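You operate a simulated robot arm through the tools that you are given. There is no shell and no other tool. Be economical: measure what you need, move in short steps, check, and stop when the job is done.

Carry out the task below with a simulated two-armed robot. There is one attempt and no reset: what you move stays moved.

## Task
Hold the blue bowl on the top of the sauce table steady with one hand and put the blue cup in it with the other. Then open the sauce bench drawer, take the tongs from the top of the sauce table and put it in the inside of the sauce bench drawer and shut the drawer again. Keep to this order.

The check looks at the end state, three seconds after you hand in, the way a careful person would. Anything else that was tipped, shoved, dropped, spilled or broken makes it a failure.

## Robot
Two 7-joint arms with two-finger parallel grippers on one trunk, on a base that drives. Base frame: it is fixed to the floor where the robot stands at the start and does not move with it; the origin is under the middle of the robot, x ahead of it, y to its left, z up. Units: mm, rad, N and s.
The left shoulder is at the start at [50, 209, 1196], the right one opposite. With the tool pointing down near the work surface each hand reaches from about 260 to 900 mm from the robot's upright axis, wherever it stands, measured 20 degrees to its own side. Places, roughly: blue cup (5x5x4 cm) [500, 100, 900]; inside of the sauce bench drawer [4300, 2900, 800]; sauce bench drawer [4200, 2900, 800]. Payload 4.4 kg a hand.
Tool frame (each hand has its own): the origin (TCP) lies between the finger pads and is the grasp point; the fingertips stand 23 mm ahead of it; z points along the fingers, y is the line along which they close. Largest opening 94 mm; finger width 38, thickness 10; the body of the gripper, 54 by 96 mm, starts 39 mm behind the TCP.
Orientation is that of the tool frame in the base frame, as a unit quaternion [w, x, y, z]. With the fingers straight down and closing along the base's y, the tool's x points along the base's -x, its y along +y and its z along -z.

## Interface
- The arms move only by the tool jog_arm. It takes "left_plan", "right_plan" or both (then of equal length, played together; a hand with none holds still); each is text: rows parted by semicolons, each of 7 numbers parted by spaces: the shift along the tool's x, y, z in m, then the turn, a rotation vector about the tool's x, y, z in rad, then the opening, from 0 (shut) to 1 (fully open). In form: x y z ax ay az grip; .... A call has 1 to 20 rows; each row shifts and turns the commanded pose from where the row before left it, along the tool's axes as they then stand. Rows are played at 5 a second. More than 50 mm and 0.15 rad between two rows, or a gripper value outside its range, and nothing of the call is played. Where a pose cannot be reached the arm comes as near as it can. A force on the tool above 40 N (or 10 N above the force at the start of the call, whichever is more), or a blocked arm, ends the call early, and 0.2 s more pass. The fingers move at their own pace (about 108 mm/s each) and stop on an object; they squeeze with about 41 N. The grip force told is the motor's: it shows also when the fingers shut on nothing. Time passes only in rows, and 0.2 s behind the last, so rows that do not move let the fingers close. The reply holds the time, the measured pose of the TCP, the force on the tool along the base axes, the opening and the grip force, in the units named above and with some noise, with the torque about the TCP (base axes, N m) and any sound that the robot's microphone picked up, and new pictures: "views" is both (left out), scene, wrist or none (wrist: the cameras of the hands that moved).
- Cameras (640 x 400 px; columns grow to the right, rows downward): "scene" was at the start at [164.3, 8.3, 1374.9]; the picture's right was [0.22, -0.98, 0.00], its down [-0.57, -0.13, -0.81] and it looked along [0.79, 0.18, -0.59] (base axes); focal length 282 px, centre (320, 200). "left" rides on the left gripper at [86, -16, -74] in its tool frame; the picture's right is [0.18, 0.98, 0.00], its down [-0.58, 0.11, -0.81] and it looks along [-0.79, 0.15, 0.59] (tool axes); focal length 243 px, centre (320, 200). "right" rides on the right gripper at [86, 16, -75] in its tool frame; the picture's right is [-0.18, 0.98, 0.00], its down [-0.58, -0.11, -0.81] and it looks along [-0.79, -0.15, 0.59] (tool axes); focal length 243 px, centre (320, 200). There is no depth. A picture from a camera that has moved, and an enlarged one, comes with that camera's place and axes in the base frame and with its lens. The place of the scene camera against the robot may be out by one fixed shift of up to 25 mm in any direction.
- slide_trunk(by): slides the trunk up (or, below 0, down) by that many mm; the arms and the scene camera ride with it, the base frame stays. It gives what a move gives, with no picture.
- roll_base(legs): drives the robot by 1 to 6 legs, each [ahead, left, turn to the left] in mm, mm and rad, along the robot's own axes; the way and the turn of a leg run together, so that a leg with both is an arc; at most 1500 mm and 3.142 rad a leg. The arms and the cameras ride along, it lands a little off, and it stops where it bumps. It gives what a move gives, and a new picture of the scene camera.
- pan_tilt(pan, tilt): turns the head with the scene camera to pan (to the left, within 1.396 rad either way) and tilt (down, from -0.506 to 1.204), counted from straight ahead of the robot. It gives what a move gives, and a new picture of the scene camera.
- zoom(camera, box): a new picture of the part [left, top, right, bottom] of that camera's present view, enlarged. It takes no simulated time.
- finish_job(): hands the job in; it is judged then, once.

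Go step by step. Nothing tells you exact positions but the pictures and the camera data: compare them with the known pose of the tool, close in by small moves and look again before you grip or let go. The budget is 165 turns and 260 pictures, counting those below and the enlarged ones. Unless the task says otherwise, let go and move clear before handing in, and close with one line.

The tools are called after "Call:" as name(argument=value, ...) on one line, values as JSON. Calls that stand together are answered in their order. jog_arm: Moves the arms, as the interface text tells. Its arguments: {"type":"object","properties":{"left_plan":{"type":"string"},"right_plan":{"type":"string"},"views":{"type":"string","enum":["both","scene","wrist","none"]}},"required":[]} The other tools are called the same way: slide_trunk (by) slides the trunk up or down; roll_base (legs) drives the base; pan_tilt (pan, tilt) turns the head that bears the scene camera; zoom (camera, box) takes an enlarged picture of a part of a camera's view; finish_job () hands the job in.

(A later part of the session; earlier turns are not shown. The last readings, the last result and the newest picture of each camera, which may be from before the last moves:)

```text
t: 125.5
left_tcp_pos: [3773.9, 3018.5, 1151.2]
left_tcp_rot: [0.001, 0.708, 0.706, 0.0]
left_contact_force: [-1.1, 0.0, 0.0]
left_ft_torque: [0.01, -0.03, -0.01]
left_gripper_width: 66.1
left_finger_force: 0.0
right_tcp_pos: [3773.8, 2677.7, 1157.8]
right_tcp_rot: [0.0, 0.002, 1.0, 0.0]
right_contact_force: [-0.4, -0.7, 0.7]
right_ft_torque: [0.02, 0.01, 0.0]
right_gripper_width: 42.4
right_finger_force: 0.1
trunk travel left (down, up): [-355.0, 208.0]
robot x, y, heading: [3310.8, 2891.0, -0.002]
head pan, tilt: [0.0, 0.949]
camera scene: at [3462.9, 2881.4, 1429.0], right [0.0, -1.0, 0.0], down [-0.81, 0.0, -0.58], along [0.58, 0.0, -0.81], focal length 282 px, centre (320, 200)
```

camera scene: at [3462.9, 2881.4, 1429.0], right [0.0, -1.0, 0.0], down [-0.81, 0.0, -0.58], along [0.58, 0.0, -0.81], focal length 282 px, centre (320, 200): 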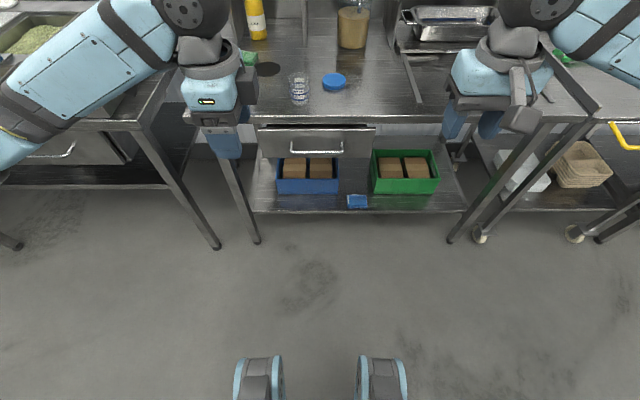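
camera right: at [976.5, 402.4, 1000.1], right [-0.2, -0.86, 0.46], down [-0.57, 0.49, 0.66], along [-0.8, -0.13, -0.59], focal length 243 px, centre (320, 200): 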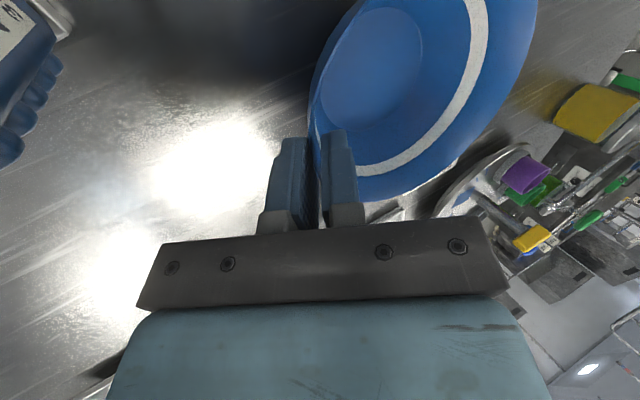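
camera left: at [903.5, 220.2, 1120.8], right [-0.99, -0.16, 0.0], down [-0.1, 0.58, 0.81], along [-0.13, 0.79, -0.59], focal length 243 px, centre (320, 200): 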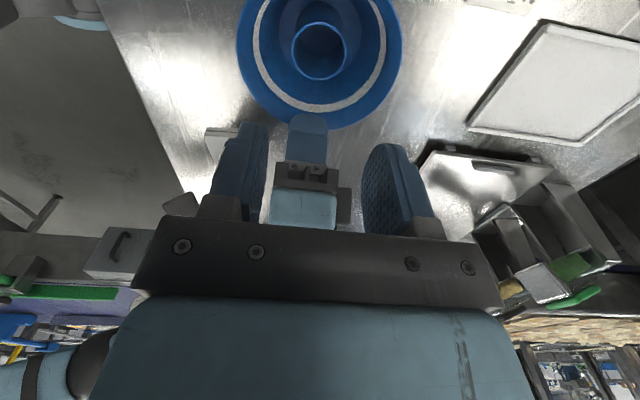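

The handle bar stands about 50 mm off the drawer front at roughly (4075, 2880, 775). I'll lower the trunk 200 mm, and use the left hand, which already closes along x, pitched forward toward the bar.

Call:
slide_trunk(by=-200)

Call:
jog_arm(left_plan="-0.03 0 0 -0.14 0 0 0.5;-0.03 0 0 -0.14 0 0 0.5;-0.03 0 0 -0.14 0 0 0.5;-0.03 0 0 -0.14 0 0 0.5;0 0 0 -0.14 0 0 0.5;0 0 0 -0.14 0 0 0.5;0 0 0 -0.14 0 0 0.5;0 0 0 0 0 0 0.5", views="both")

```text
t: 127.6
left_tcp_pos: [3773.6, 3018.9, 951.3]
left_tcp_rot: [0.0, 0.708, 0.706, -0.001]
left_contact_force: [-0.1, -0.1, -0.3]
left_ft_torque: [0.02, -0.02, -0.02]
left_gripper_width: 65.8
left_finger_force: 0.1
right_tcp_pos: [3772.1, 2676.6, 958.3]
right_tcp_rot: [0.0, 0.002, 1.0, 0.0]
right_contact_force: [-0.2, 0.6, -0.3]
right_ft_torque: [0.0, 0.0, 0.04]
right_gripper_width: 42.2
right_finger_force: 0.1
trunk travel left (down, up): [-155.0, 408.0]
robot x, y, heading: [3310.7, 2890.8, -0.001]
head pan, tilt: [0.0, 0.949]
```

```text
t: 129.4
left_tcp_pos: [3772.9, 2898.5, 951.2]
left_tcp_rot: [0.333, 0.624, 0.624, 0.333]
left_contact_force: [0.4, -0.3, 0.9]
left_ft_torque: [0.04, -0.02, 0.02]
left_gripper_width: 47.4
left_finger_force: 0.0
right_tcp_pos: [3772.6, 2677.3, 960.1]
right_tcp_rot: [0.0, 0.002, 1.0, 0.0]
right_contact_force: [-0.6, -0.2, 0.6]
right_ft_torque: [0.01, 0.02, 0.0]
right_gripper_width: 42.3
right_finger_force: 0.0
trunk travel left (down, up): [-155.0, 408.0]
robot x, y, heading: [3313.5, 2892.1, 0.002]
head pan, tilt: [0.0, 0.949]
camera scene: at [3462.9, 2881.3, 1229.0], right [0.0, -1.0, 0.0], down [-0.81, 0.0, -0.58], along [0.58, 0.0, -0.81], focal length 282 px, centre (320, 200)
camera left: at [3703.0, 2984.7, 978.7], right [0.55, 0.18, 0.82], down [-0.61, -0.58, 0.54], along [0.57, -0.79, -0.21], focal length 243 px, centre (320, 200)
```

scene: 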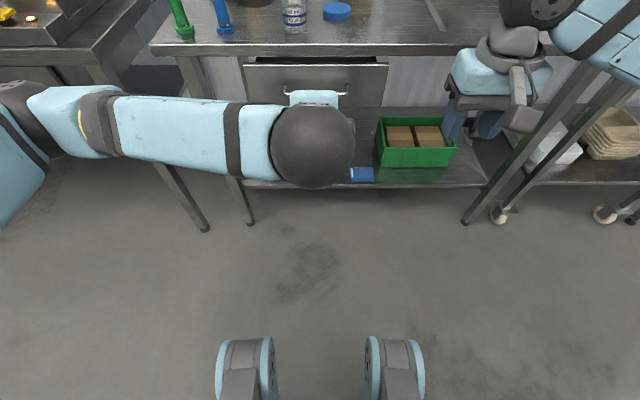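
left: 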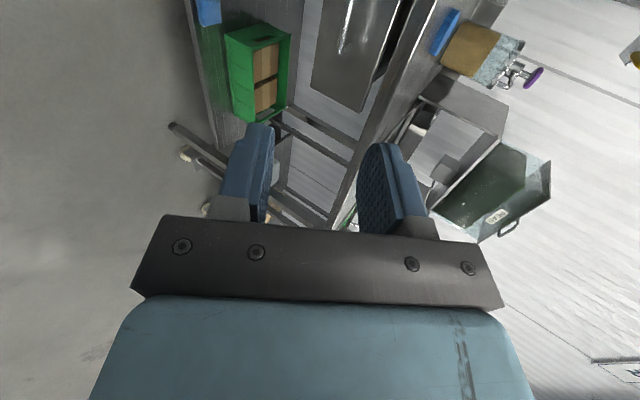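

The handle is just at the top edge of the left view. I'm shifting the hand left and down for a proper look.

Call:
jog_arm(left_plan="0.035 -0.017 0.011 0 0 0 0.5;0.035 -0.017 0.011 0 0 0 0.5;0.03 -0.016 0.011 0 0 0 0.5;0.03 -0.016 0.012 0 0 0 0.5;0 0 0 0 0 0 0.5", views="wrist")

Call:
zoom(camera="left", box=[220, 0, 460, 150])

Call:
zoom(camera="scene", box=[220, 30, 420, 155])

```text
t: 130.6
left_tcp_pos: [3775.7, 3026.3, 874.1]
left_tcp_rot: [0.333, 0.625, 0.623, 0.332]
left_contact_force: [0.5, -0.3, 0.0]
left_ft_torque: [0.02, 0.02, 0.01]
left_gripper_width: 46.9
left_finger_force: 0.1
right_tcp_pos: [3772.8, 2676.7, 958.8]
right_tcp_rot: [0.0, 0.002, 1.0, 0.0]
right_contact_force: [0.4, -0.7, -0.3]
right_ft_torque: [0.03, 0.0, 0.01]
right_gripper_width: 42.5
right_finger_force: 0.0
trunk travel left (down, up): [-155.0, 408.0]
robot x, y, heading: [3311.2, 2893.3, -0.002]
head pan, tilt: [0.0, 0.949]
camera left: at [3705.1, 3114.3, 900.5], right [0.55, 0.18, 0.82], down [-0.61, -0.58, 0.54], along [0.57, -0.79, -0.21], focal length 243 px, centre (320, 200)
```

left: 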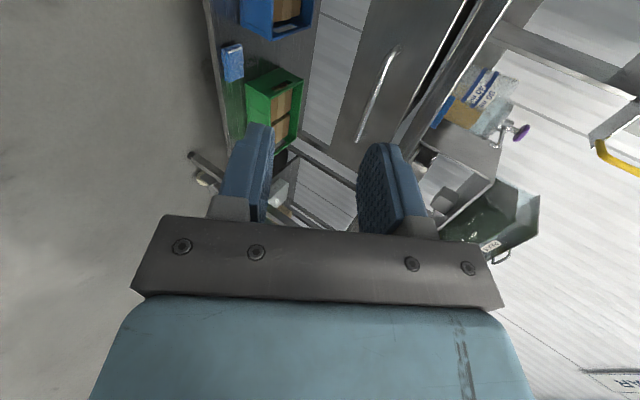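

```text
2.67 times, centred on (340, 75) of left
camera zoom: at [3705.1, 3114.3, 900.5], right [0.55, 0.18, 0.82], down [-0.61, -0.58, 0.54], along [0.57, -0.79, -0.21], focal length 647 px, centre (267, 533)
```

zoom: 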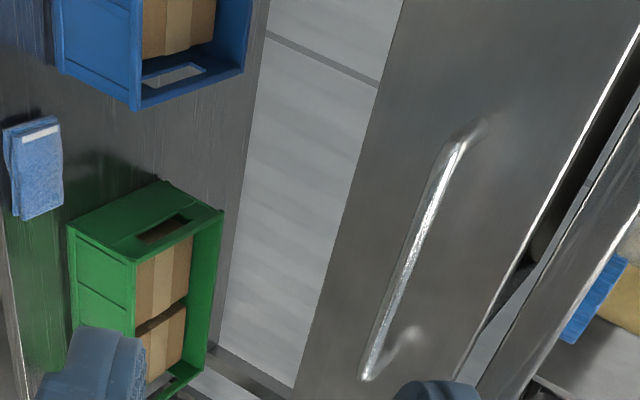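

```text
3.20 times, centred on (320, 92) of scene
camera zoom: at [3463.0, 2881.0, 1228.9], right [0.0, -1.0, 0.0], down [-0.81, 0.0, -0.58], along [0.58, 0.0, -0.81], focal length 901 px, centre (320, 544)
```

zoom: 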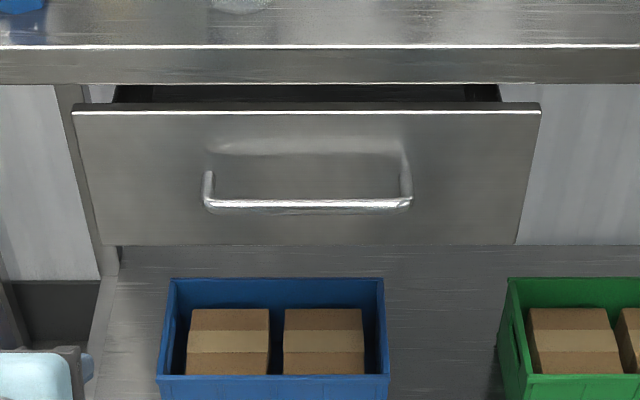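

Bar estimate is about (4098, 2892, 797) and 165 mm wide. I'm moving 150 mm closer for a second view.

Call:
jog_arm(left_plan="0 0.013 0.037 0 0 0 0.5;0 0.013 0.037 0 0 0 0.5;0 0.013 0.037 0 0 0 0.5;0 0.012 0.036 0 0 0 0.5;0 0 0 0 0 0 0.5", views="wrist")

Call:
zoom(camera="left", box=[220, 0, 540, 200])

```text
t: 131.8
left_tcp_pos: [3926.8, 3028.3, 831.6]
left_tcp_rot: [0.333, 0.624, 0.624, 0.332]
left_contact_force: [-0.1, 0.3, -0.1]
left_ft_torque: [0.02, -0.02, 0.0]
left_gripper_width: 47.1
left_finger_force: 0.0
right_tcp_pos: [3772.9, 2676.1, 959.9]
right_tcp_rot: [0.0, 0.002, 1.0, 0.0]
right_contact_force: [0.4, 0.3, 0.0]
right_ft_torque: [0.0, 0.08, -0.03]
right_gripper_width: 42.7
right_finger_force: 0.0
trunk travel left (down, up): [-155.0, 408.0]
robot x, y, heading: [3311.9, 2889.1, -0.002]
head pan, tilt: [0.0, 0.949]
camera left: at [3855.8, 3114.9, 859.2], right [0.55, 0.18, 0.82], down [-0.61, -0.58, 0.54], along [0.57, -0.79, -0.21], focal length 243 px, centre (320, 200)
```

left: 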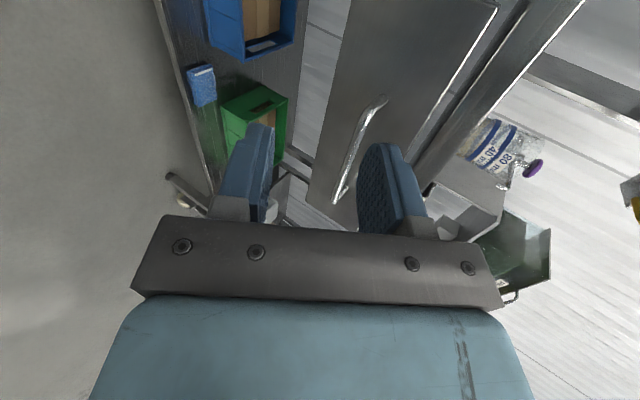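

```text
2.00 times, centred on (380, 100) of left
camera zoom: at [3855.8, 3114.9, 859.2], right [0.55, 0.18, 0.82], down [-0.61, -0.58, 0.54], along [0.57, -0.79, -0.21], focal length 485 px, centre (200, 400)
```

zoom: 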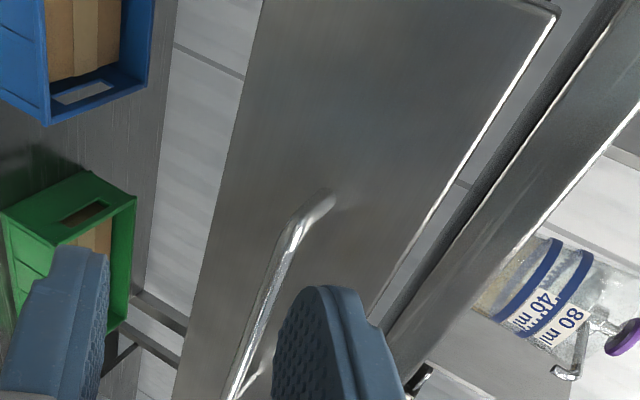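

Bar is at x≈4085±15, z≈800, y centre≈2892. I'm moving to a pre-grasp 120 mm back along the fingers with the gripper fully open.

Call:
jog_arm(left_plan="-0.034 0.016 0.004 0 0 0 1;-0.034 0.015 0.004 0 0 0 1;-0.034 0.015 0.004 0 0 0 1;-0.034 0.015 0.005 0 0 0 1;0 0 0 0 0 0 1", views="both")

Call:
zoom(camera="left", box=[160, 0, 480, 200])

```text
t: 133.0
left_tcp_pos: [3971.7, 2891.5, 872.8]
left_tcp_rot: [0.333, 0.625, 0.623, 0.332]
left_contact_force: [0.6, -0.3, -0.9]
left_ft_torque: [0.0, 0.0, -0.03]
left_gripper_width: 94.1
left_finger_force: 0.1
right_tcp_pos: [3772.9, 2677.2, 958.1]
right_tcp_rot: [0.0, 0.002, 1.0, 0.0]
right_contact_force: [-0.3, 0.4, 0.2]
right_ft_torque: [-0.02, -0.03, -0.01]
right_gripper_width: 42.5
right_finger_force: 0.0
trunk travel left (down, up): [-155.0, 408.0]
robot x, y, heading: [3312.1, 2893.1, -0.006]
head pan, tilt: [0.0, 0.949]
camera scene: at [3462.8, 2881.7, 1229.0], right [0.0, -1.0, 0.0], down [-0.81, 0.0, -0.58], along [0.58, 0.0, -0.81], focal length 282 px, centre (320, 200)
camera left: at [3902.0, 2978.5, 900.4], right [0.55, 0.18, 0.82], down [-0.61, -0.58, 0.54], along [0.57, -0.79, -0.21], focal length 243 px, centre (320, 200)
```

scene: 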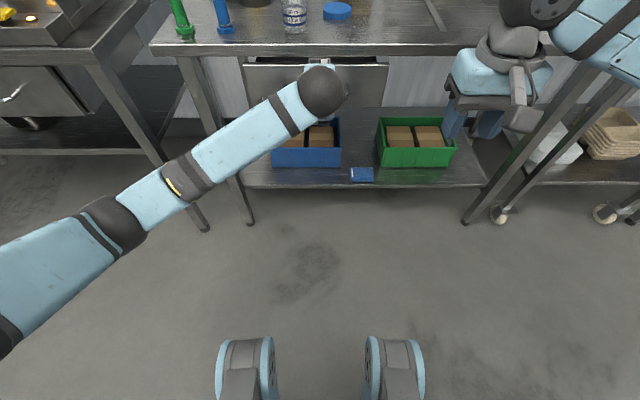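
left: 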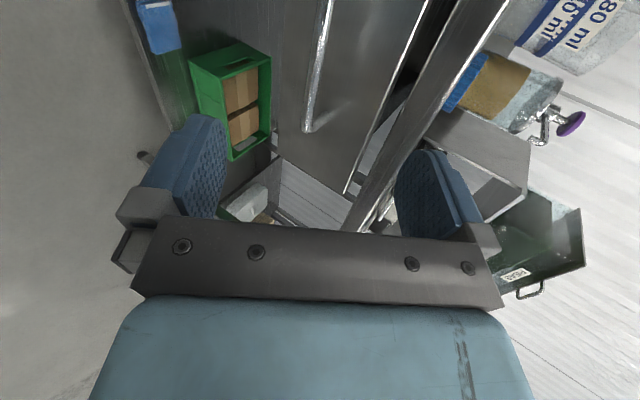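

```text
2.00 times, centred on (320, 100) of left
camera zoom: at [3902.0, 2978.5, 900.4], right [0.55, 0.18, 0.82], down [-0.61, -0.58, 0.54], along [0.57, -0.79, -0.21], focal length 485 px, centre (320, 400)
```

zoom: 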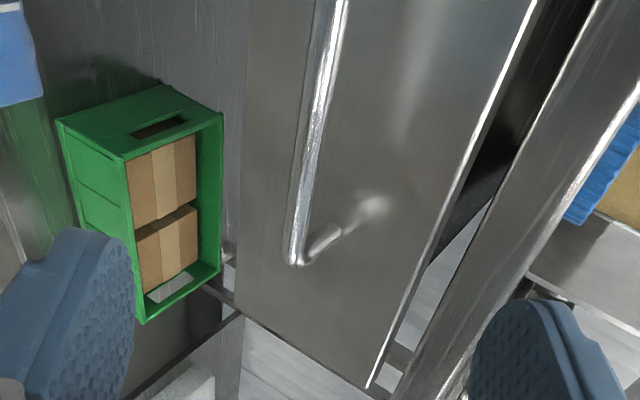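

The bar's end is clear now: bar at about (4073, y, 804), 122 mm straight ahead of the TCP and centred. I'm advancing 85 mm.

Call:
jog_arm(left_plan="0 0 0.03 0 0 0 1;0 0 0.03 0 0 0 1;0 0 0.025 0 0 0 1;0 0 0 0 0 0 1", views="wrist")

```text
t: 134.0
left_tcp_pos: [4044.5, 2891.7, 825.9]
left_tcp_rot: [0.333, 0.625, 0.623, 0.332]
left_contact_force: [0.3, -0.7, 0.8]
left_ft_torque: [0.03, 0.02, 0.01]
left_gripper_width: 94.0
left_finger_force: 0.0
right_tcp_pos: [3773.4, 2676.8, 958.5]
right_tcp_rot: [-0.001, 0.002, 1.0, 0.0]
right_contact_force: [-0.2, -0.1, 0.2]
right_ft_torque: [-0.02, 0.05, -0.06]
right_gripper_width: 42.4
right_finger_force: 0.0
trunk travel left (down, up): [-155.0, 408.0]
robot x, y, heading: [3312.2, 2891.8, -0.005]
head pan, tilt: [0.0, 0.949]
camera left: at [3973.9, 2978.2, 853.0], right [0.55, 0.18, 0.82], down [-0.61, -0.58, 0.54], along [0.57, -0.79, -0.21], focal length 243 px, centre (320, 200)
```

left: 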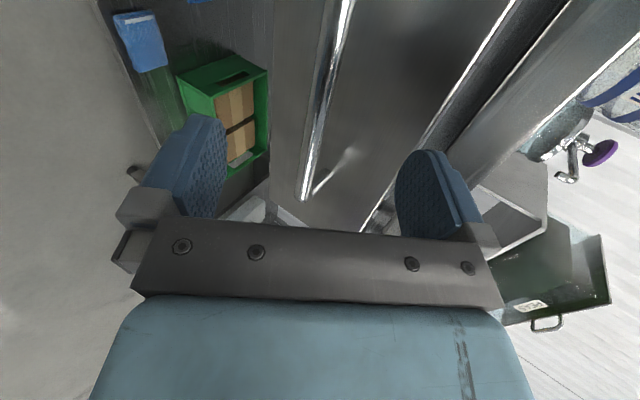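

The bar runs between the fingers. I'm advancing 27 mm more and closing.

Call:
jog_arm(left_plan="0 0 0.014 0 0 0 1;0 0 0.013 0 0 0 1;0 0 0 0 0 0 1;0 0 0 0 0 0 0.7;0 0 0 0 0 0 0.4;0 0 0 0 0 0 0.2;0 0 0 0 0 0 0;0 0 0 0 0 0 0", views="wrist")

```text
t: 135.8
left_tcp_pos: [4064.9, 2892.4, 807.2]
left_tcp_rot: [0.331, 0.626, 0.624, 0.331]
left_contact_force: [-22.2, 0.3, -17.5]
left_ft_torque: [-0.34, 0.3, 0.45]
left_gripper_width: 11.5
left_finger_force: 45.0
right_tcp_pos: [3772.5, 2676.4, 957.4]
right_tcp_rot: [0.0, 0.002, 1.0, 0.0]
right_contact_force: [-0.5, -1.0, -0.8]
right_ft_torque: [-0.01, 0.01, -0.02]
right_gripper_width: 42.3
right_finger_force: 0.1
trunk travel left (down, up): [-155.0, 408.0]
robot x, y, heading: [3310.9, 2891.3, -0.003]
head pan, tilt: [0.0, 0.949]
camera left: at [3994.8, 2978.7, 835.8], right [0.55, 0.18, 0.81], down [-0.61, -0.58, 0.54], along [0.57, -0.79, -0.21], focal length 243 px, centre (320, 200)
```

left: 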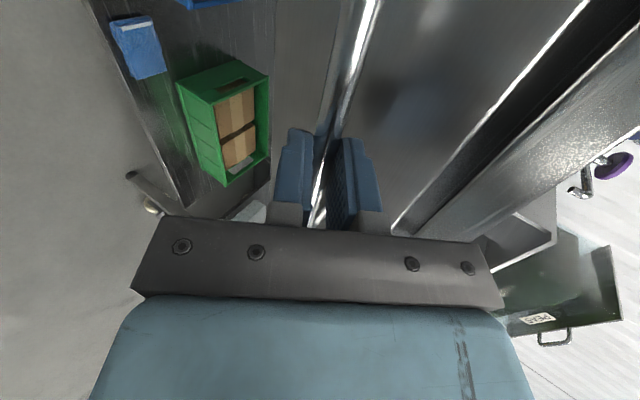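

The bar is gripped (11.5 mm). I'm pulling straight back (-x) 60 mm as a test.

Call:
jog_arm(left_plan="0 -0.004 0.001 0 0 0 0;0 -0.0056 -0.0083 0 0 0 0;0 -0.0056 -0.0083 0 0 0 0;0 -0.0111 -0.0166 0 0 0 0;0 -0.0111 -0.0166 0 0 0 0;0 0 0 0 0 0 0", views="none")

Call:
zoom(camera="scene", box=[220, 30, 420, 155])

```text
t: 137.2
left_tcp_pos: [4004.4, 2892.5, 808.7]
left_tcp_rot: [0.334, 0.624, 0.623, 0.333]
left_contact_force: [-1.9, 5.6, 3.2]
left_ft_torque: [-0.22, -0.05, 0.01]
left_gripper_width: 11.5
left_finger_force: 45.5
right_tcp_pos: [3772.7, 2677.7, 959.2]
right_tcp_rot: [0.0, 0.001, 1.0, 0.0]
right_contact_force: [-0.6, -0.2, 0.2]
right_ft_torque: [-0.03, 0.05, 0.01]
right_gripper_width: 42.3
right_finger_force: 0.2
trunk travel left (down, up): [-155.0, 408.0]
robot x, y, heading: [3309.9, 2888.4, -0.001]
head pan, tilt: [0.0, 0.949]
```

```text
3.20 times, centred on (320, 92) of scene
camera zoom: at [3462.4, 2881.9, 1229.1], right [0.0, -1.0, 0.0], down [-0.81, 0.0, -0.58], along [0.58, 0.0, -0.81], focal length 901 px, centre (320, 544)
```

zoom: 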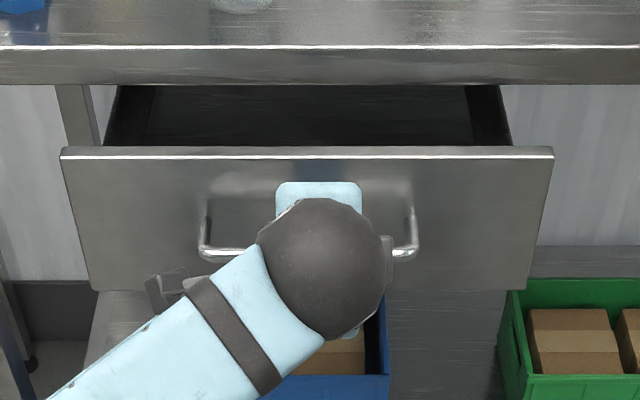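

The drawer is sliding open. I'm pulling another 200 mm.

Call:
jog_arm(left_plan="0 -0.0111 -0.0166 0 0 0 0;0 -0.0111 -0.0166 0 0 0 0;0 -0.0111 -0.0166 0 0 0 0;0 -0.0111 -0.0166 0 0 0 0;0 -0.0111 -0.0166 0 0 0 0;0 -0.0111 -0.0166 0 0 0 0;0 -0.0111 -0.0166 0 0 0 0;0 -0.0111 -0.0166 0 0 0 0;0 -0.0111 -0.0166 0 0 0 0;0 -0.0111 -0.0166 0 0 0 0;0 0 0 0 0 0 0", views="scene")

```text
t: 139.6
left_tcp_pos: [3806.1, 2892.2, 807.2]
left_tcp_rot: [0.334, 0.625, 0.623, 0.332]
left_contact_force: [-0.5, 10.4, 11.5]
left_ft_torque: [-0.75, -0.12, -0.89]
left_gripper_width: 11.5
left_finger_force: 45.3
right_tcp_pos: [3773.2, 2677.3, 959.3]
right_tcp_rot: [0.0, 0.002, 1.0, -0.001]
right_contact_force: [0.2, 0.2, -0.3]
right_ft_torque: [0.0, -0.02, -0.03]
right_gripper_width: 42.3
right_finger_force: 0.1
trunk travel left (down, up): [-155.0, 408.0]
robot x, y, heading: [3318.9, 2894.8, -0.007]
head pan, tilt: [0.0, 0.949]
camera scene: at [3461.9, 2882.4, 1229.2], right [0.0, -1.0, 0.0], down [-0.81, 0.0, -0.58], along [0.58, 0.0, -0.81], focal length 282 px, centre (320, 200)
```

scene: 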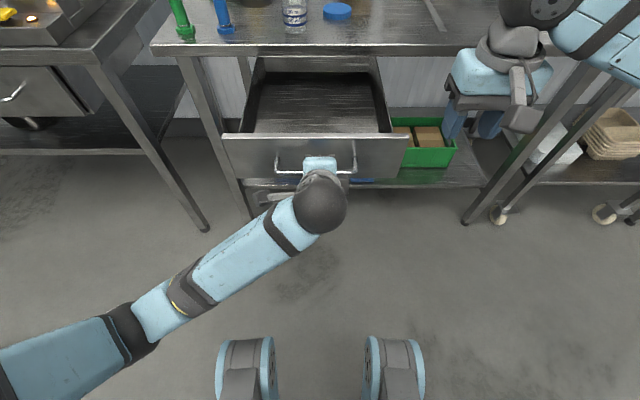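

The drawer is about 260 mm open and empty. I'm releasing the handle and backing off along the fingers.

Call:
jog_arm(left_plan="0 0 0 0 0 0 0.2;0 0 0 0 0 0 0.5;0 0 0 0 0 0 0.5;0 0 -0.02 0 0 0 0.5;0 0 -0.035 0 0 0 0.5;0 0 -0.035 0 0 0 0.5;0 0 -0.035 0 0 0 0.5;0 0 0 0 0 0 0.5", views="both")

```text
t: 141.4
left_tcp_pos: [3707.1, 2896.7, 878.5]
left_tcp_rot: [0.332, 0.623, 0.621, 0.341]
left_contact_force: [-0.4, 0.1, 0.7]
left_ft_torque: [0.03, -0.01, -0.02]
left_gripper_width: 46.9
left_finger_force: 0.0
right_tcp_pos: [3772.5, 2675.2, 958.8]
right_tcp_rot: [0.0, 0.003, 1.0, 0.0]
right_contact_force: [-0.3, 0.9, 0.1]
right_ft_torque: [0.02, 0.02, 0.0]
right_gripper_width: 42.5
right_finger_force: 0.0
trunk travel left (down, up): [-155.0, 408.0]
robot x, y, heading: [3311.3, 2895.1, -0.006]
head pan, tilt: [0.0, 0.949]
camera scene: at [3462.9, 2881.3, 1229.1], right [0.0, -1.0, 0.0], down [-0.81, 0.0, -0.58], along [0.58, 0.0, -0.81], focal length 282 px, centre (320, 200)
camera left: at [3635.6, 2982.3, 906.5], right [0.54, 0.17, 0.82], down [-0.61, -0.59, 0.52], along [0.58, -0.79, -0.21], focal length 243 px, centre (320, 200)
```

scene: 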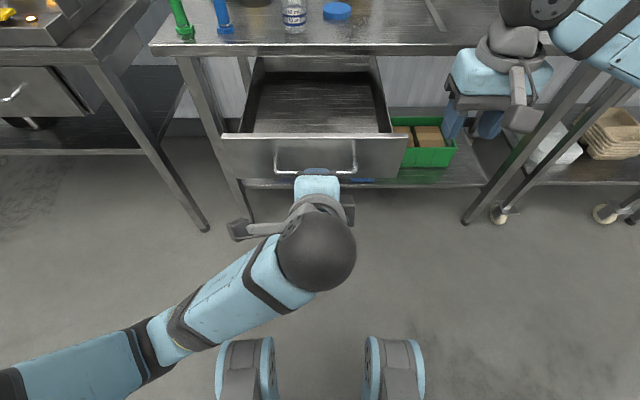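
left: 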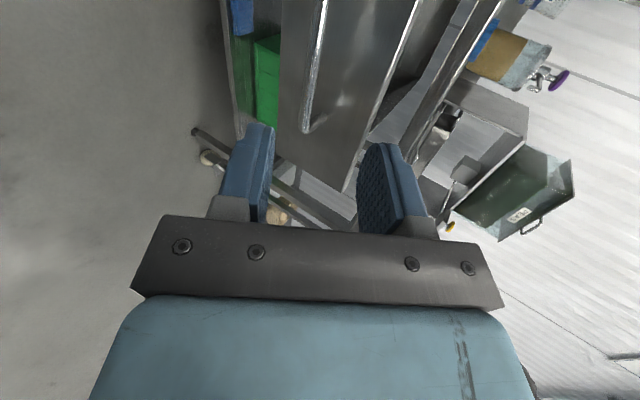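

The drawer stays open. I'm straightening the left hand, raising the trunk back up, and driving back to the sauce table by the same way.

Call:
jog_arm(left_plan="0 0 0 0.14 0 0 0.7;0 0 0 0.14 0 0 0.7;0 0 0 0.14 0 0 0.7;0 0 0 0.14 0 0 0.7;0 0 0 0.14 0 0 0.7;0 0 0 0.14 0 0 0.7;0 0 0 0.14 0 0 0.7;0 0 0 0 0 0 0.7", views="none")

Call:
slide_trunk(by=200)

Call:
roll_base(legs=[[0, -1320, 0.006], [0, -1310, 0], [-1430, 0, 0], [0, 0, -1.57], [0, 0, -1.57]])

Call:
pan_tilt(pan=0.0, tilt=0.7)

```text
t: 142.1
left_tcp_pos: [3749.6, 2966.7, 873.5]
left_tcp_rot: [0.2, 0.645, 0.634, 0.376]
left_contact_force: [0.6, -0.5, -1.3]
left_ft_torque: [0.0, 0.0, -0.01]
left_gripper_width: 65.8
left_finger_force: 0.1
right_tcp_pos: [3772.2, 2676.8, 957.4]
right_tcp_rot: [-0.001, 0.002, 1.0, -0.001]
right_contact_force: [0.0, 0.1, -0.8]
right_ft_torque: [0.01, -0.01, 0.0]
right_gripper_width: 42.2
right_finger_force: 0.2
trunk travel left (down, up): [-155.0, 408.0]
robot x, y, heading: [3307.1, 2894.6, -0.004]
head pan, tilt: [0.0, 0.949]
stopped in row 3 (left hand): the arm was blocked; the commanded pose is now the measured one
```

```text
t: 144.2
left_tcp_pos: [3750.0, 2966.7, 1072.8]
left_tcp_rot: [0.199, 0.646, 0.634, 0.375]
left_contact_force: [-0.4, 0.8, 0.0]
left_ft_torque: [-0.04, -0.01, 0.04]
left_gripper_width: 65.9
left_finger_force: 0.2
right_tcp_pos: [3773.7, 2676.0, 1159.0]
right_tcp_rot: [0.0, 0.002, 1.0, 0.001]
right_contact_force: [0.2, 0.7, 0.4]
right_ft_torque: [-0.05, 0.01, 0.01]
right_gripper_width: 42.4
right_finger_force: 0.0
trunk travel left (down, up): [-355.0, 208.0]
robot x, y, heading: [3311.4, 2893.6, -0.003]
head pan, tilt: [0.0, 0.949]
```

```text
t: 181.6
left_tcp_pos: [1444.8, 182.3, 1074.0]
left_tcp_rot: [0.377, 0.642, -0.638, -0.195]
left_contact_force: [-0.3, -0.8, 0.4]
left_ft_torque: [-0.01, 0.01, 0.03]
left_gripper_width: 65.8
left_finger_force: 0.0
right_tcp_pos: [1414.9, 470.9, 1158.6]
right_tcp_rot: [-0.001, 1.0, 0.011, 0.0]
right_contact_force: [0.2, -0.1, 0.2]
right_ft_torque: [-0.01, -0.01, -0.03]
right_gripper_width: 42.2
right_finger_force: 0.0
trunk travel left (down, up): [-355.0, 208.0]
robot x, y, heading: [1882.3, 267.6, -3.122]
head pan, tilt: [0.0, 0.949]
camera scene: at [1752.8, 252.7, 1429.0], right [-0.02, 1.0, 0.0], down [0.81, 0.02, -0.58], along [-0.58, -0.01, -0.81], focal length 282 px, centre (320, 200)
```

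scene: 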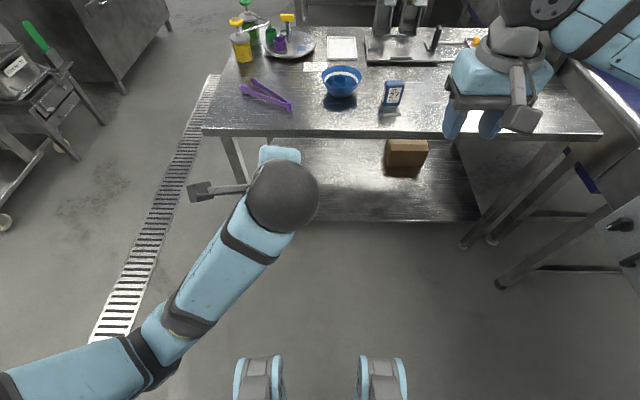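

```text
t: 182.4
left_tcp_pos: [1445.2, 183.5, 1073.0]
left_tcp_rot: [0.377, 0.643, -0.638, -0.195]
left_contact_force: [-0.6, 0.1, 0.8]
left_ft_torque: [-0.01, 0.02, 0.0]
left_gripper_width: 65.7
left_finger_force: 0.1
right_tcp_pos: [1414.1, 470.6, 1158.9]
right_tcp_rot: [0.0, 1.0, 0.011, 0.001]
right_contact_force: [0.9, 0.8, 1.0]
right_ft_torque: [-0.02, -0.02, 0.01]
right_gripper_width: 42.1
right_finger_force: 0.1
trunk travel left (down, up): [-355.0, 208.0]
robot x, y, heading: [1881.1, 269.9, -3.122]
head pan, tilt: [0.0, 0.7]
camera scene: at [1740.6, 252.3, 1448.7], right [-0.02, 1.0, 0.0], down [0.64, 0.01, -0.76], along [-0.76, -0.02, -0.64], focal length 282 px, centre (320, 200)
```

scene: 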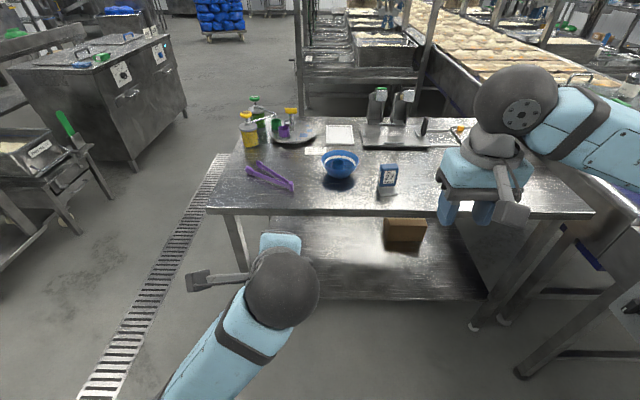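

The left hand got blocked mid-turn earlier, being too close to the body, but nothing was touched. I'm extending it forward here in free space and straightening it to point down.

Call:
jog_arm(left_plan="0 0.036 0.018 0 0 0 0.7;0 0.036 0.018 0 0 0 0.7;0 0.036 0.018 0 0 0 0.7;0 0.036 0.018 0 0 0 0.7;0 0 0 0.139 -0.0443 0.001 0.7;0 0 0 0.139 -0.0443 0.001 0.7;0 0 0 0.139 -0.0443 0.001 0.7;0 0 0 0.139 -0.0443 0.001 0.7;0 0 0 0.139 -0.0443 0.001 0.7;0 0 0 0.139 -0.0443 0.001 0.7;0 0 0 0 0 0 0.7", views="none")

```text
t: 184.0
left_tcp_pos: [1261.5, 110.7, 1076.5]
left_tcp_rot: [0.237, 0.703, -0.669, -0.046]
left_contact_force: [-0.8, -0.6, 0.0]
left_ft_torque: [-0.01, 0.01, -0.02]
left_gripper_width: 65.7
left_finger_force: 0.1
left hand out of reach, approached as far as the arm can: row 7, 8
right_tcp_pos: [1414.2, 471.9, 1158.0]
right_tcp_rot: [0.0, 1.0, 0.012, 0.001]
right_contact_force: [0.0, 0.3, -0.4]
right_ft_torque: [-0.02, 0.0, -0.01]
right_gripper_width: 42.3
right_finger_force: 0.1
trunk travel left (down, up): [-355.0, 208.0]
robot x, y, heading: [1880.6, 268.4, -3.12]
head pan, tilt: [0.0, 0.7]
stopped in row 8 (left hand): the arm was blocked; the commanded pose is now the measured one
```

It's partly straightened, and the elbow posture looks near a limit. I'm moving the hand further left and up, then turning the rest of the way.

Call:
jog_arm(left_plan="0.031 0.017 0 0 0 0 0.7;0.031 0.017 0 0 0 0 0.7;0.031 0.017 0 0 0 0 0.7;0.031 0.017 0 0 0 0 0.7;0 0 0 0.1 -0.068 0.012 0.7;0 0 0 0.1 -0.068 0.012 0.7;0 0 0 0.1 -0.068 0.012 0.7;0 0 0 0.1 -0.068 0.012 0.7;0 0 0 0 0 0 0.7", views="scene")

```text
t: 186.0
left_tcp_pos: [1157.2, -34.1, 1097.6]
left_tcp_rot: [0.0, -0.706, 0.708, 0.004]
left_contact_force: [0.4, 0.1, 0.5]
left_ft_torque: [-0.01, 0.03, 0.03]
left_gripper_width: 65.7
left_finger_force: 0.1
left hand out of reach, approached as far as the arm can: row 6, 7, 8
right_tcp_pos: [1415.0, 471.3, 1158.0]
right_tcp_rot: [0.0, 1.0, 0.011, 0.0]
right_contact_force: [-0.2, -0.3, 0.2]
right_ft_torque: [0.0, 0.02, 0.02]
right_gripper_width: 42.4
right_finger_force: 0.0
trunk travel left (down, up): [-355.0, 208.0]
robot x, y, heading: [1875.6, 268.1, -3.119]
head pan, tilt: [0.0, 0.7]
camera scene: at [1740.8, 251.6, 1448.8], right [-0.02, 1.0, 0.0], down [0.64, 0.01, -0.77], along [-0.76, -0.02, -0.64], focal length 282 px, centre (320, 200)
```

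scene: 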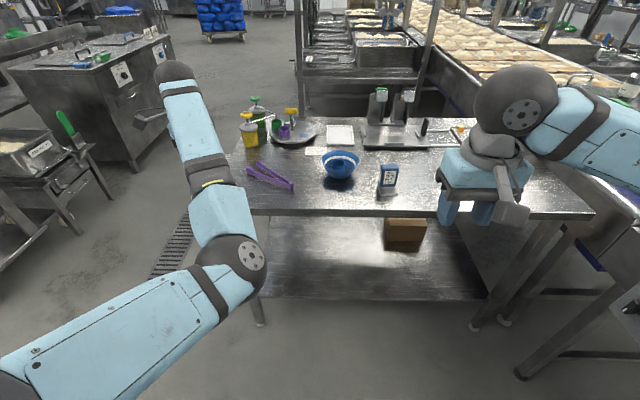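

The left hand now points straight down. I'm driving ahead to the table, with the hand well above everything.

Call:
roll_base(legs=[[345, 0, -0.02]])

Call:
pan_tilt(pan=0.15, tilt=0.85)

```text
t: 188.3
left_tcp_pos: [809.5, -23.4, 1097.0]
left_tcp_rot: [-0.002, -0.699, 0.715, 0.003]
left_contact_force: [-0.2, 0.0, 0.1]
left_ft_torque: [0.01, -0.02, -0.02]
left_gripper_width: 65.7
left_finger_force: 0.0
right_tcp_pos: [1077.1, 477.6, 1159.2]
right_tcp_rot: [0.001, 1.0, 0.0, -0.001]
right_contact_force: [1.1, 0.0, 0.0]
right_ft_torque: [0.03, -0.01, 0.03]
right_gripper_width: 42.3
right_finger_force: 0.2
trunk travel left (down, up): [-355.0, 208.0]
robot x, y, heading: [1539.4, 261.7, -3.14]
head pan, tilt: [0.0, 0.7]
camera scene: at [1399.7, 251.7, 1448.7], right [0.0, 1.0, 0.0], down [0.64, 0.0, -0.76], along [-0.76, 0.0, -0.64], focal length 282 px, centre (320, 200)
```

scene: 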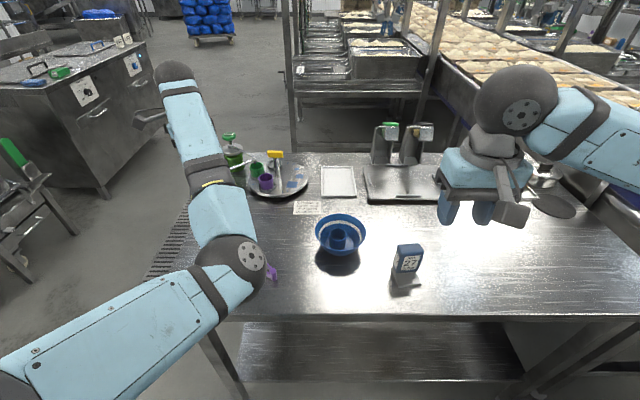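

```text
t: 189.0
left_tcp_pos: [808.3, -22.1, 1097.6]
left_tcp_rot: [-0.003, -0.698, 0.716, 0.003]
left_contact_force: [0.2, 0.0, -1.0]
left_ft_torque: [0.02, -0.02, 0.0]
left_gripper_width: 65.8
left_finger_force: 0.0
right_tcp_pos: [1079.6, 476.6, 1158.4]
right_tcp_rot: [0.0, 1.0, 0.0, 0.0]
right_contact_force: [0.3, 0.5, -1.0]
right_ft_torque: [-0.03, -0.03, -0.02]
right_gripper_width: 42.5
right_finger_force: 0.0
trunk travel left (down, up): [-355.0, 208.0]
robot x, y, heading: [1539.5, 260.2, -3.142]
head pan, tilt: [0.15, 0.85]
camera scene: at [1407.4, 240.0, 1436.5], right [-0.15, 0.99, 0.0], down [0.74, 0.11, -0.66], along [-0.65, -0.1, -0.75], focal length 282 px, centre (320, 200)
```

scene: 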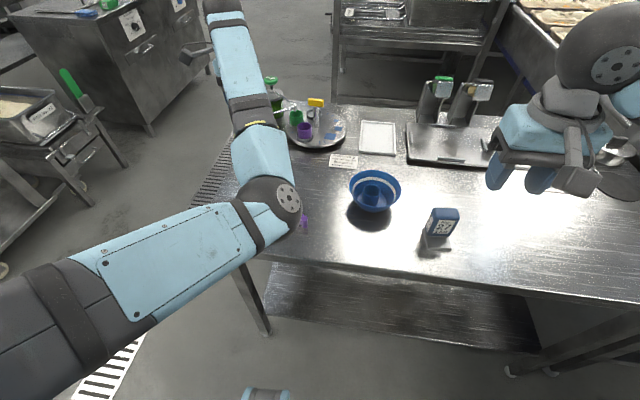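

The left elbow's posture is now awkward over the tongs, while the right arm is well posed. I'm shifting the base 250 mm to its left so the tongs fall in front of the right hand and the left arm clears the table.

Call:
roll_base(legs=[[0, 250, 0]])

Call:
pan_tilt(pan=-0.15, tilt=0.85)

Call:
zoom(camera="right", box=[160, 0, 640, 300])

```text
t: 191.8
left_tcp_pos: [808.2, -267.6, 1097.4]
left_tcp_rot: [-0.002, -0.698, 0.716, 0.003]
left_contact_force: [0.4, 0.0, 0.1]
left_ft_torque: [0.02, 0.0, 0.05]
left_gripper_width: 65.9
left_finger_force: 0.0
right_tcp_pos: [1078.3, 230.5, 1159.3]
right_tcp_rot: [0.0, 1.0, -0.001, 0.0]
right_contact_force: [-0.2, 0.1, -0.5]
right_ft_torque: [0.0, -0.03, -0.01]
right_gripper_width: 42.2
right_finger_force: 0.0
trunk travel left (down, up): [-355.0, 208.0]
robot x, y, heading: [1541.2, 14.5, 3.136]
head pan, tilt: [0.15, 0.85]
camera scene: at [1407.2, -7.4, 1436.5], right [-0.15, 0.99, 0.0], down [0.74, 0.11, -0.66], along [-0.65, -0.1, -0.75], focal length 282 px, centre (320, 200)
```

scene: 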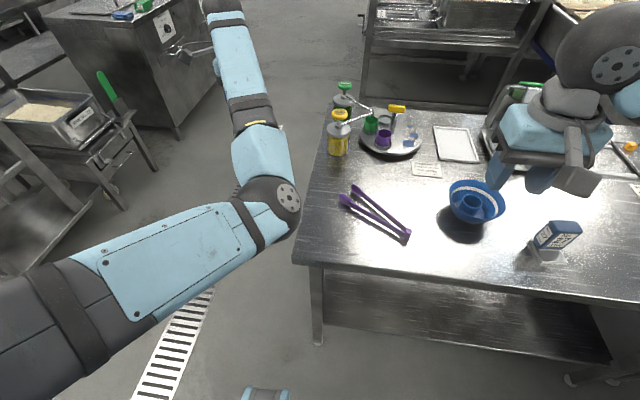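

```text
t: 192.6
left_tcp_pos: [807.9, -267.0, 1097.3]
left_tcp_rot: [-0.002, -0.697, 0.717, 0.004]
left_contact_force: [0.2, 0.2, 0.0]
left_ft_torque: [0.0, 0.0, -0.01]
left_gripper_width: 65.7
left_finger_force: 0.0
right_tcp_pos: [1079.5, 231.1, 1158.1]
right_tcp_rot: [-0.001, 1.0, 0.0, 0.0]
right_contact_force: [0.2, 0.4, 0.3]
right_ft_torque: [-0.01, -0.02, -0.04]
right_gripper_width: 42.4
right_finger_force: 0.1
trunk travel left (down, up): [-355.0, 208.0]
robot x, y, heading: [1544.8, 13.7, 3.143]
head pan, tilt: [-0.15, 0.85]
camera scene: at [1407.3, 16.1, 1436.5], right [0.15, 0.99, 0.0], down [0.74, -0.11, -0.66], along [-0.65, 0.1, -0.75], focal length 282 px, centre (320, 200)
```

scene: 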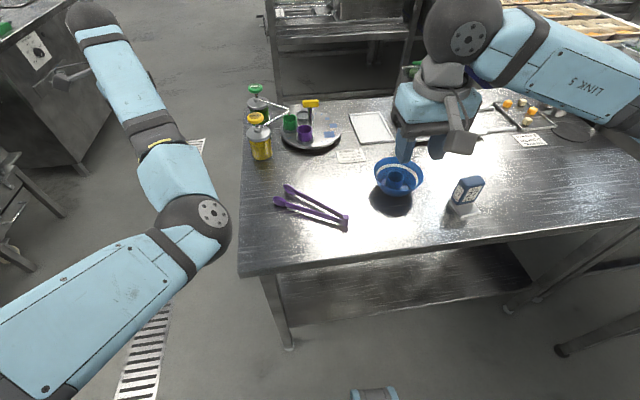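

```text
1.33 times, centred on (400, 150) of right
camera zoom: at [1165.5, 214.8, 1233.2], right [-0.19, -0.98, 0.0], down [-0.58, 0.11, 0.81], along [-0.79, 0.15, -0.59], focal length 324 px, centre (213, 267)
```

zoom: 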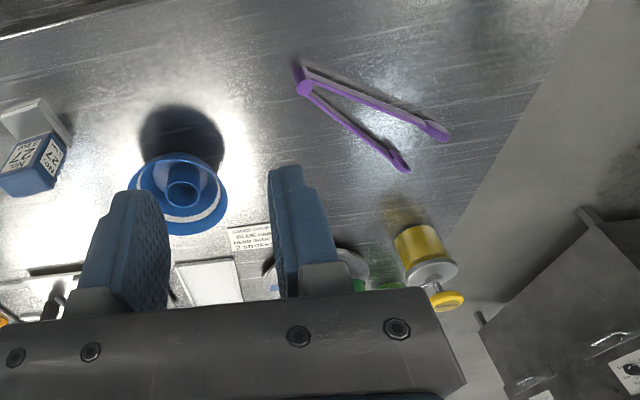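

I have a clear wrist view: the hinge is at about (992, 152) and the tips near (865, 25) and (904, -9). I'll move above a grasp point about 70 mm from the hinge and turn the hand across the tongs.

Call:
jog_arm(right_plan="-0.026 0.027 0.02 0 0 0 0.6;-0.026 0.027 0.02 0 0 0 0.6;-0.026 0.027 0.02 0 0 0 0.6;-0.026 0.027 0.02 0 0 0 0.6;-0.025 0.028 0.02 0 0 0 0.6;0 0 0 0 0 -0.1325 0.6;0 0 0 0 0 -0.1325 0.6;0 0 0 0 0 -0.1325 0.6;0 0 0 0 0 -0.1325 0.6;0 0 0 0 0 -0.1325 0.6;0 0 0 0 0 -0.1325 0.6;0 0 0 0 0 -0.132 0.6;0 0 0 0 0 0 0.6", views="wrist")

Call:
zoom(camera="right", box=[160, 0, 480, 200])

```text
t: 195.3
left_tcp_pos: [807.7, -268.5, 1095.7]
left_tcp_rot: [-0.002, -0.697, 0.717, 0.003]
left_contact_force: [0.1, -0.2, 0.3]
left_ft_torque: [0.04, 0.01, 0.04]
left_gripper_width: 65.5
left_finger_force: 0.1
right_tcp_pos: [948.5, 96.3, 1058.2]
right_tcp_rot: [0.0, 0.895, 0.446, -0.001]
right_contact_force: [-0.7, 0.3, 0.3]
right_ft_torque: [0.0, -0.01, 0.03]
right_gripper_width: 56.3
right_finger_force: 0.0
trunk travel left (down, up): [-355.0, 208.0]
robot x, y, heading: [1541.1, 16.0, 3.14]
head pan, tilt: [-0.15, 0.85]
camera right: at [1014.4, 154.8, 1133.2], right [0.67, -0.74, 0.0], down [-0.44, -0.4, 0.81], along [-0.59, -0.54, -0.59], focal length 243 px, centre (320, 200)
```

right: 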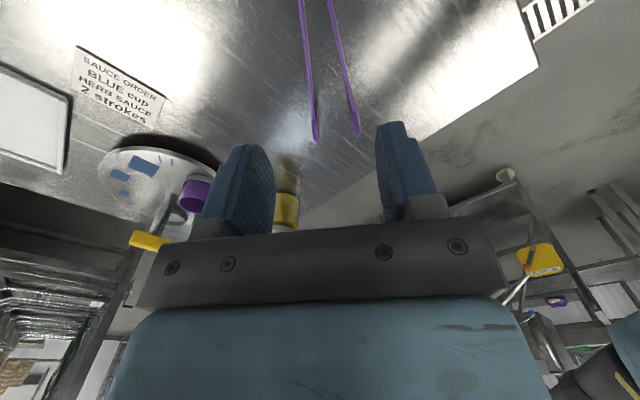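

```text
2.00 times, centred on (320, 100) of right
camera zoom: at [1014.4, 154.8, 1133.2], right [0.67, -0.74, 0.0], down [-0.44, -0.4, 0.81], along [-0.59, -0.54, -0.59], focal length 485 px, centre (320, 400)
```

zoom: 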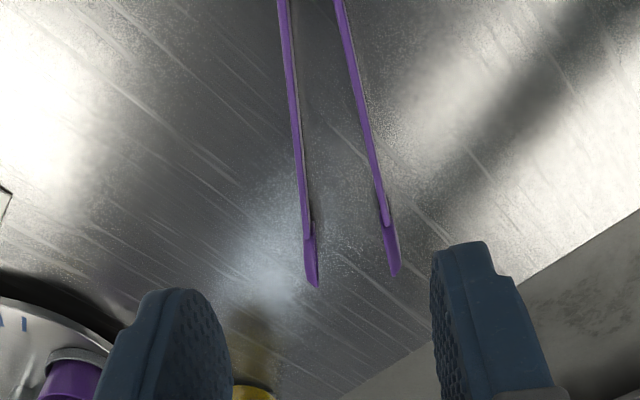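

The hand is aligned with the tongs' axis within 2 mm. I'm descending to z≈902 with fingers at 70 mm.

Call:
jog_arm(right_plan="0 0.002 0.04 0 0 0 0.75;0 0 0.04 0 0 0 0.75;0 0 0.04 0 0 0 0.75;0 0 0.036 0 0 0 0.75;0 0 0 0 0 0 0.75", views="both")

Call:
zoom(camera="scene", box=[230, 130, 430, 255])

```text
t: 196.6
left_tcp_pos: [807.9, -268.8, 1097.5]
left_tcp_rot: [-0.002, -0.698, 0.716, 0.004]
left_contact_force: [0.8, 0.8, -0.5]
left_ft_torque: [0.03, 0.0, -0.01]
left_gripper_width: 66.0
left_finger_force: 0.0
right_tcp_pos: [951.7, 96.0, 902.1]
right_tcp_rot: [0.0, 0.895, 0.446, 0.0]
right_contact_force: [-0.2, -0.5, -0.4]
right_ft_torque: [0.03, 0.01, -0.01]
right_gripper_width: 70.5
right_finger_force: 0.0
trunk travel left (down, up): [-355.0, 208.0]
robot x, y, heading: [1545.7, 14.2, 3.14]
head pan, tilt: [-0.15, 0.85]
camera scene: at [1407.7, 16.0, 1436.5], right [0.15, 0.99, 0.0], down [0.74, -0.11, -0.66], along [-0.65, 0.1, -0.75], focal length 282 px, centre (320, 200)
camera right: at [1016.7, 155.5, 975.6], right [0.67, -0.74, 0.0], down [-0.44, -0.4, 0.81], along [-0.6, -0.54, -0.59], focal length 243 px, centre (320, 200)
```

scene: 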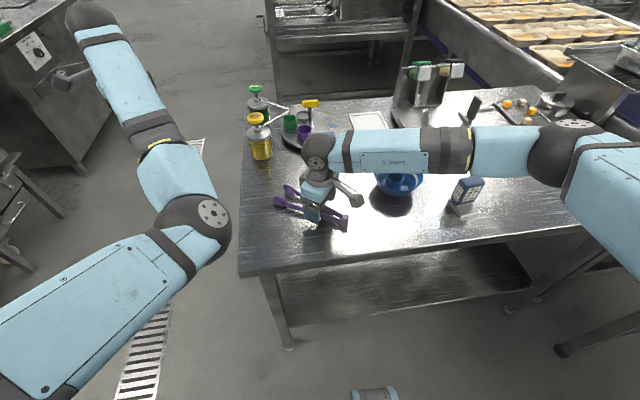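
right: 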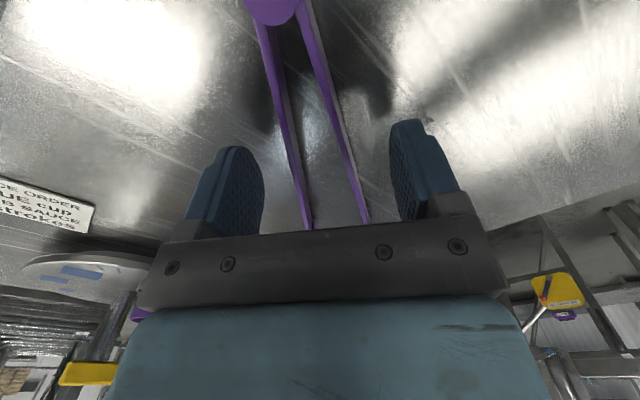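

```text
3.20 times, centred on (330, 192) of scene
camera zoom: at [1407.7, 16.0, 1436.5], right [0.15, 0.99, 0.0], down [0.74, -0.11, -0.66], along [-0.65, 0.1, -0.75], focal length 901 px, centre (288, 224)
```

zoom: 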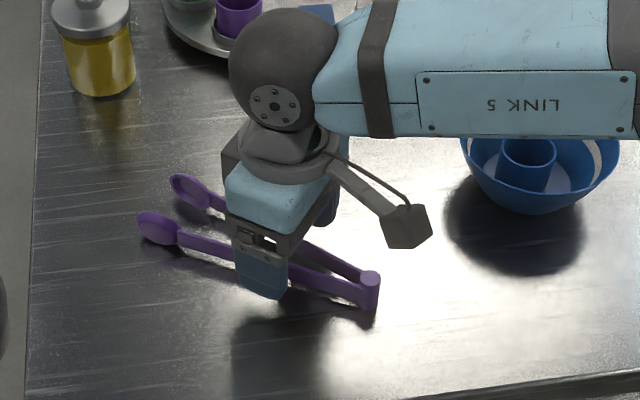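

The fingers straddle both arms of the tongs. I'm lowering 8 mm and closing.

Call:
jog_arm(right_plan="0 0 0.004 0 0 0 0.75;0 0 0.004 0 0 0 0.75;0 0 0 0 0 0 0.55;0 0 0 0 0 0 0.4;0 0 0 0 0 0 0.25;0 0 0 0 0 0 0.1;0 0 0 0 0 0 0;0 0 0 0 0 0 0", views="wrist")

Call:
zoom(camera="scene", box=[230, 130, 430, 255])

```text
t: 198.3
left_tcp_pos: [808.7, -269.3, 1097.5]
left_tcp_rot: [-0.002, -0.697, 0.717, 0.003]
left_contact_force: [0.5, 0.5, 0.2]
left_ft_torque: [0.01, 0.0, 0.01]
left_gripper_width: 65.5
left_finger_force: 0.0
right_tcp_pos: [950.9, 95.3, 892.7]
right_tcp_rot: [0.0, 0.895, 0.446, 0.001]
right_contact_force: [-0.3, 0.6, -0.8]
right_ft_torque: [0.01, 0.02, 0.0]
right_gripper_width: 12.6
right_finger_force: 41.3
trunk travel left (down, up): [-355.0, 208.0]
robot x, y, heading: [1539.0, 14.3, 3.138]
head pan, tilt: [-0.15, 0.85]
camera right: at [1016.7, 154.6, 968.4], right [0.67, -0.74, 0.0], down [-0.44, -0.4, 0.81], along [-0.6, -0.54, -0.59], focal length 243 px, centre (320, 200)
```

right: 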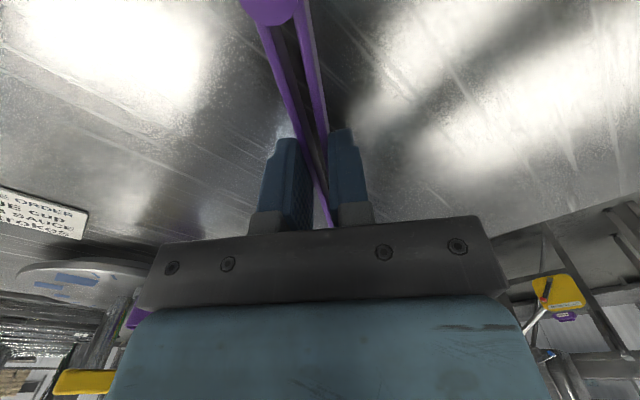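

```text
3.20 times, centred on (330, 192) of scene
camera zoom: at [1407.2, 16.1, 1436.4], right [0.15, 0.99, 0.0], down [0.74, -0.11, -0.66], along [-0.65, 0.1, -0.75], focal length 901 px, centre (288, 224)
```

zoom: 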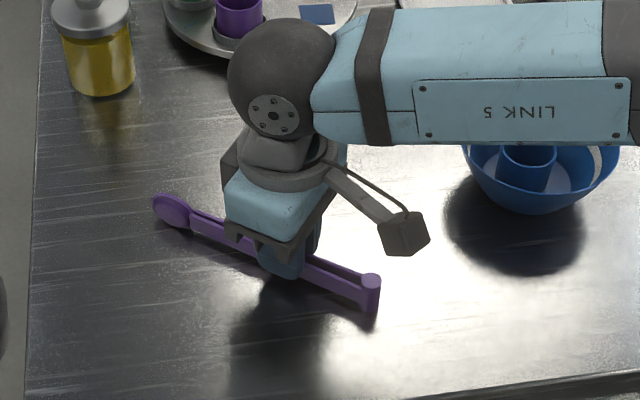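

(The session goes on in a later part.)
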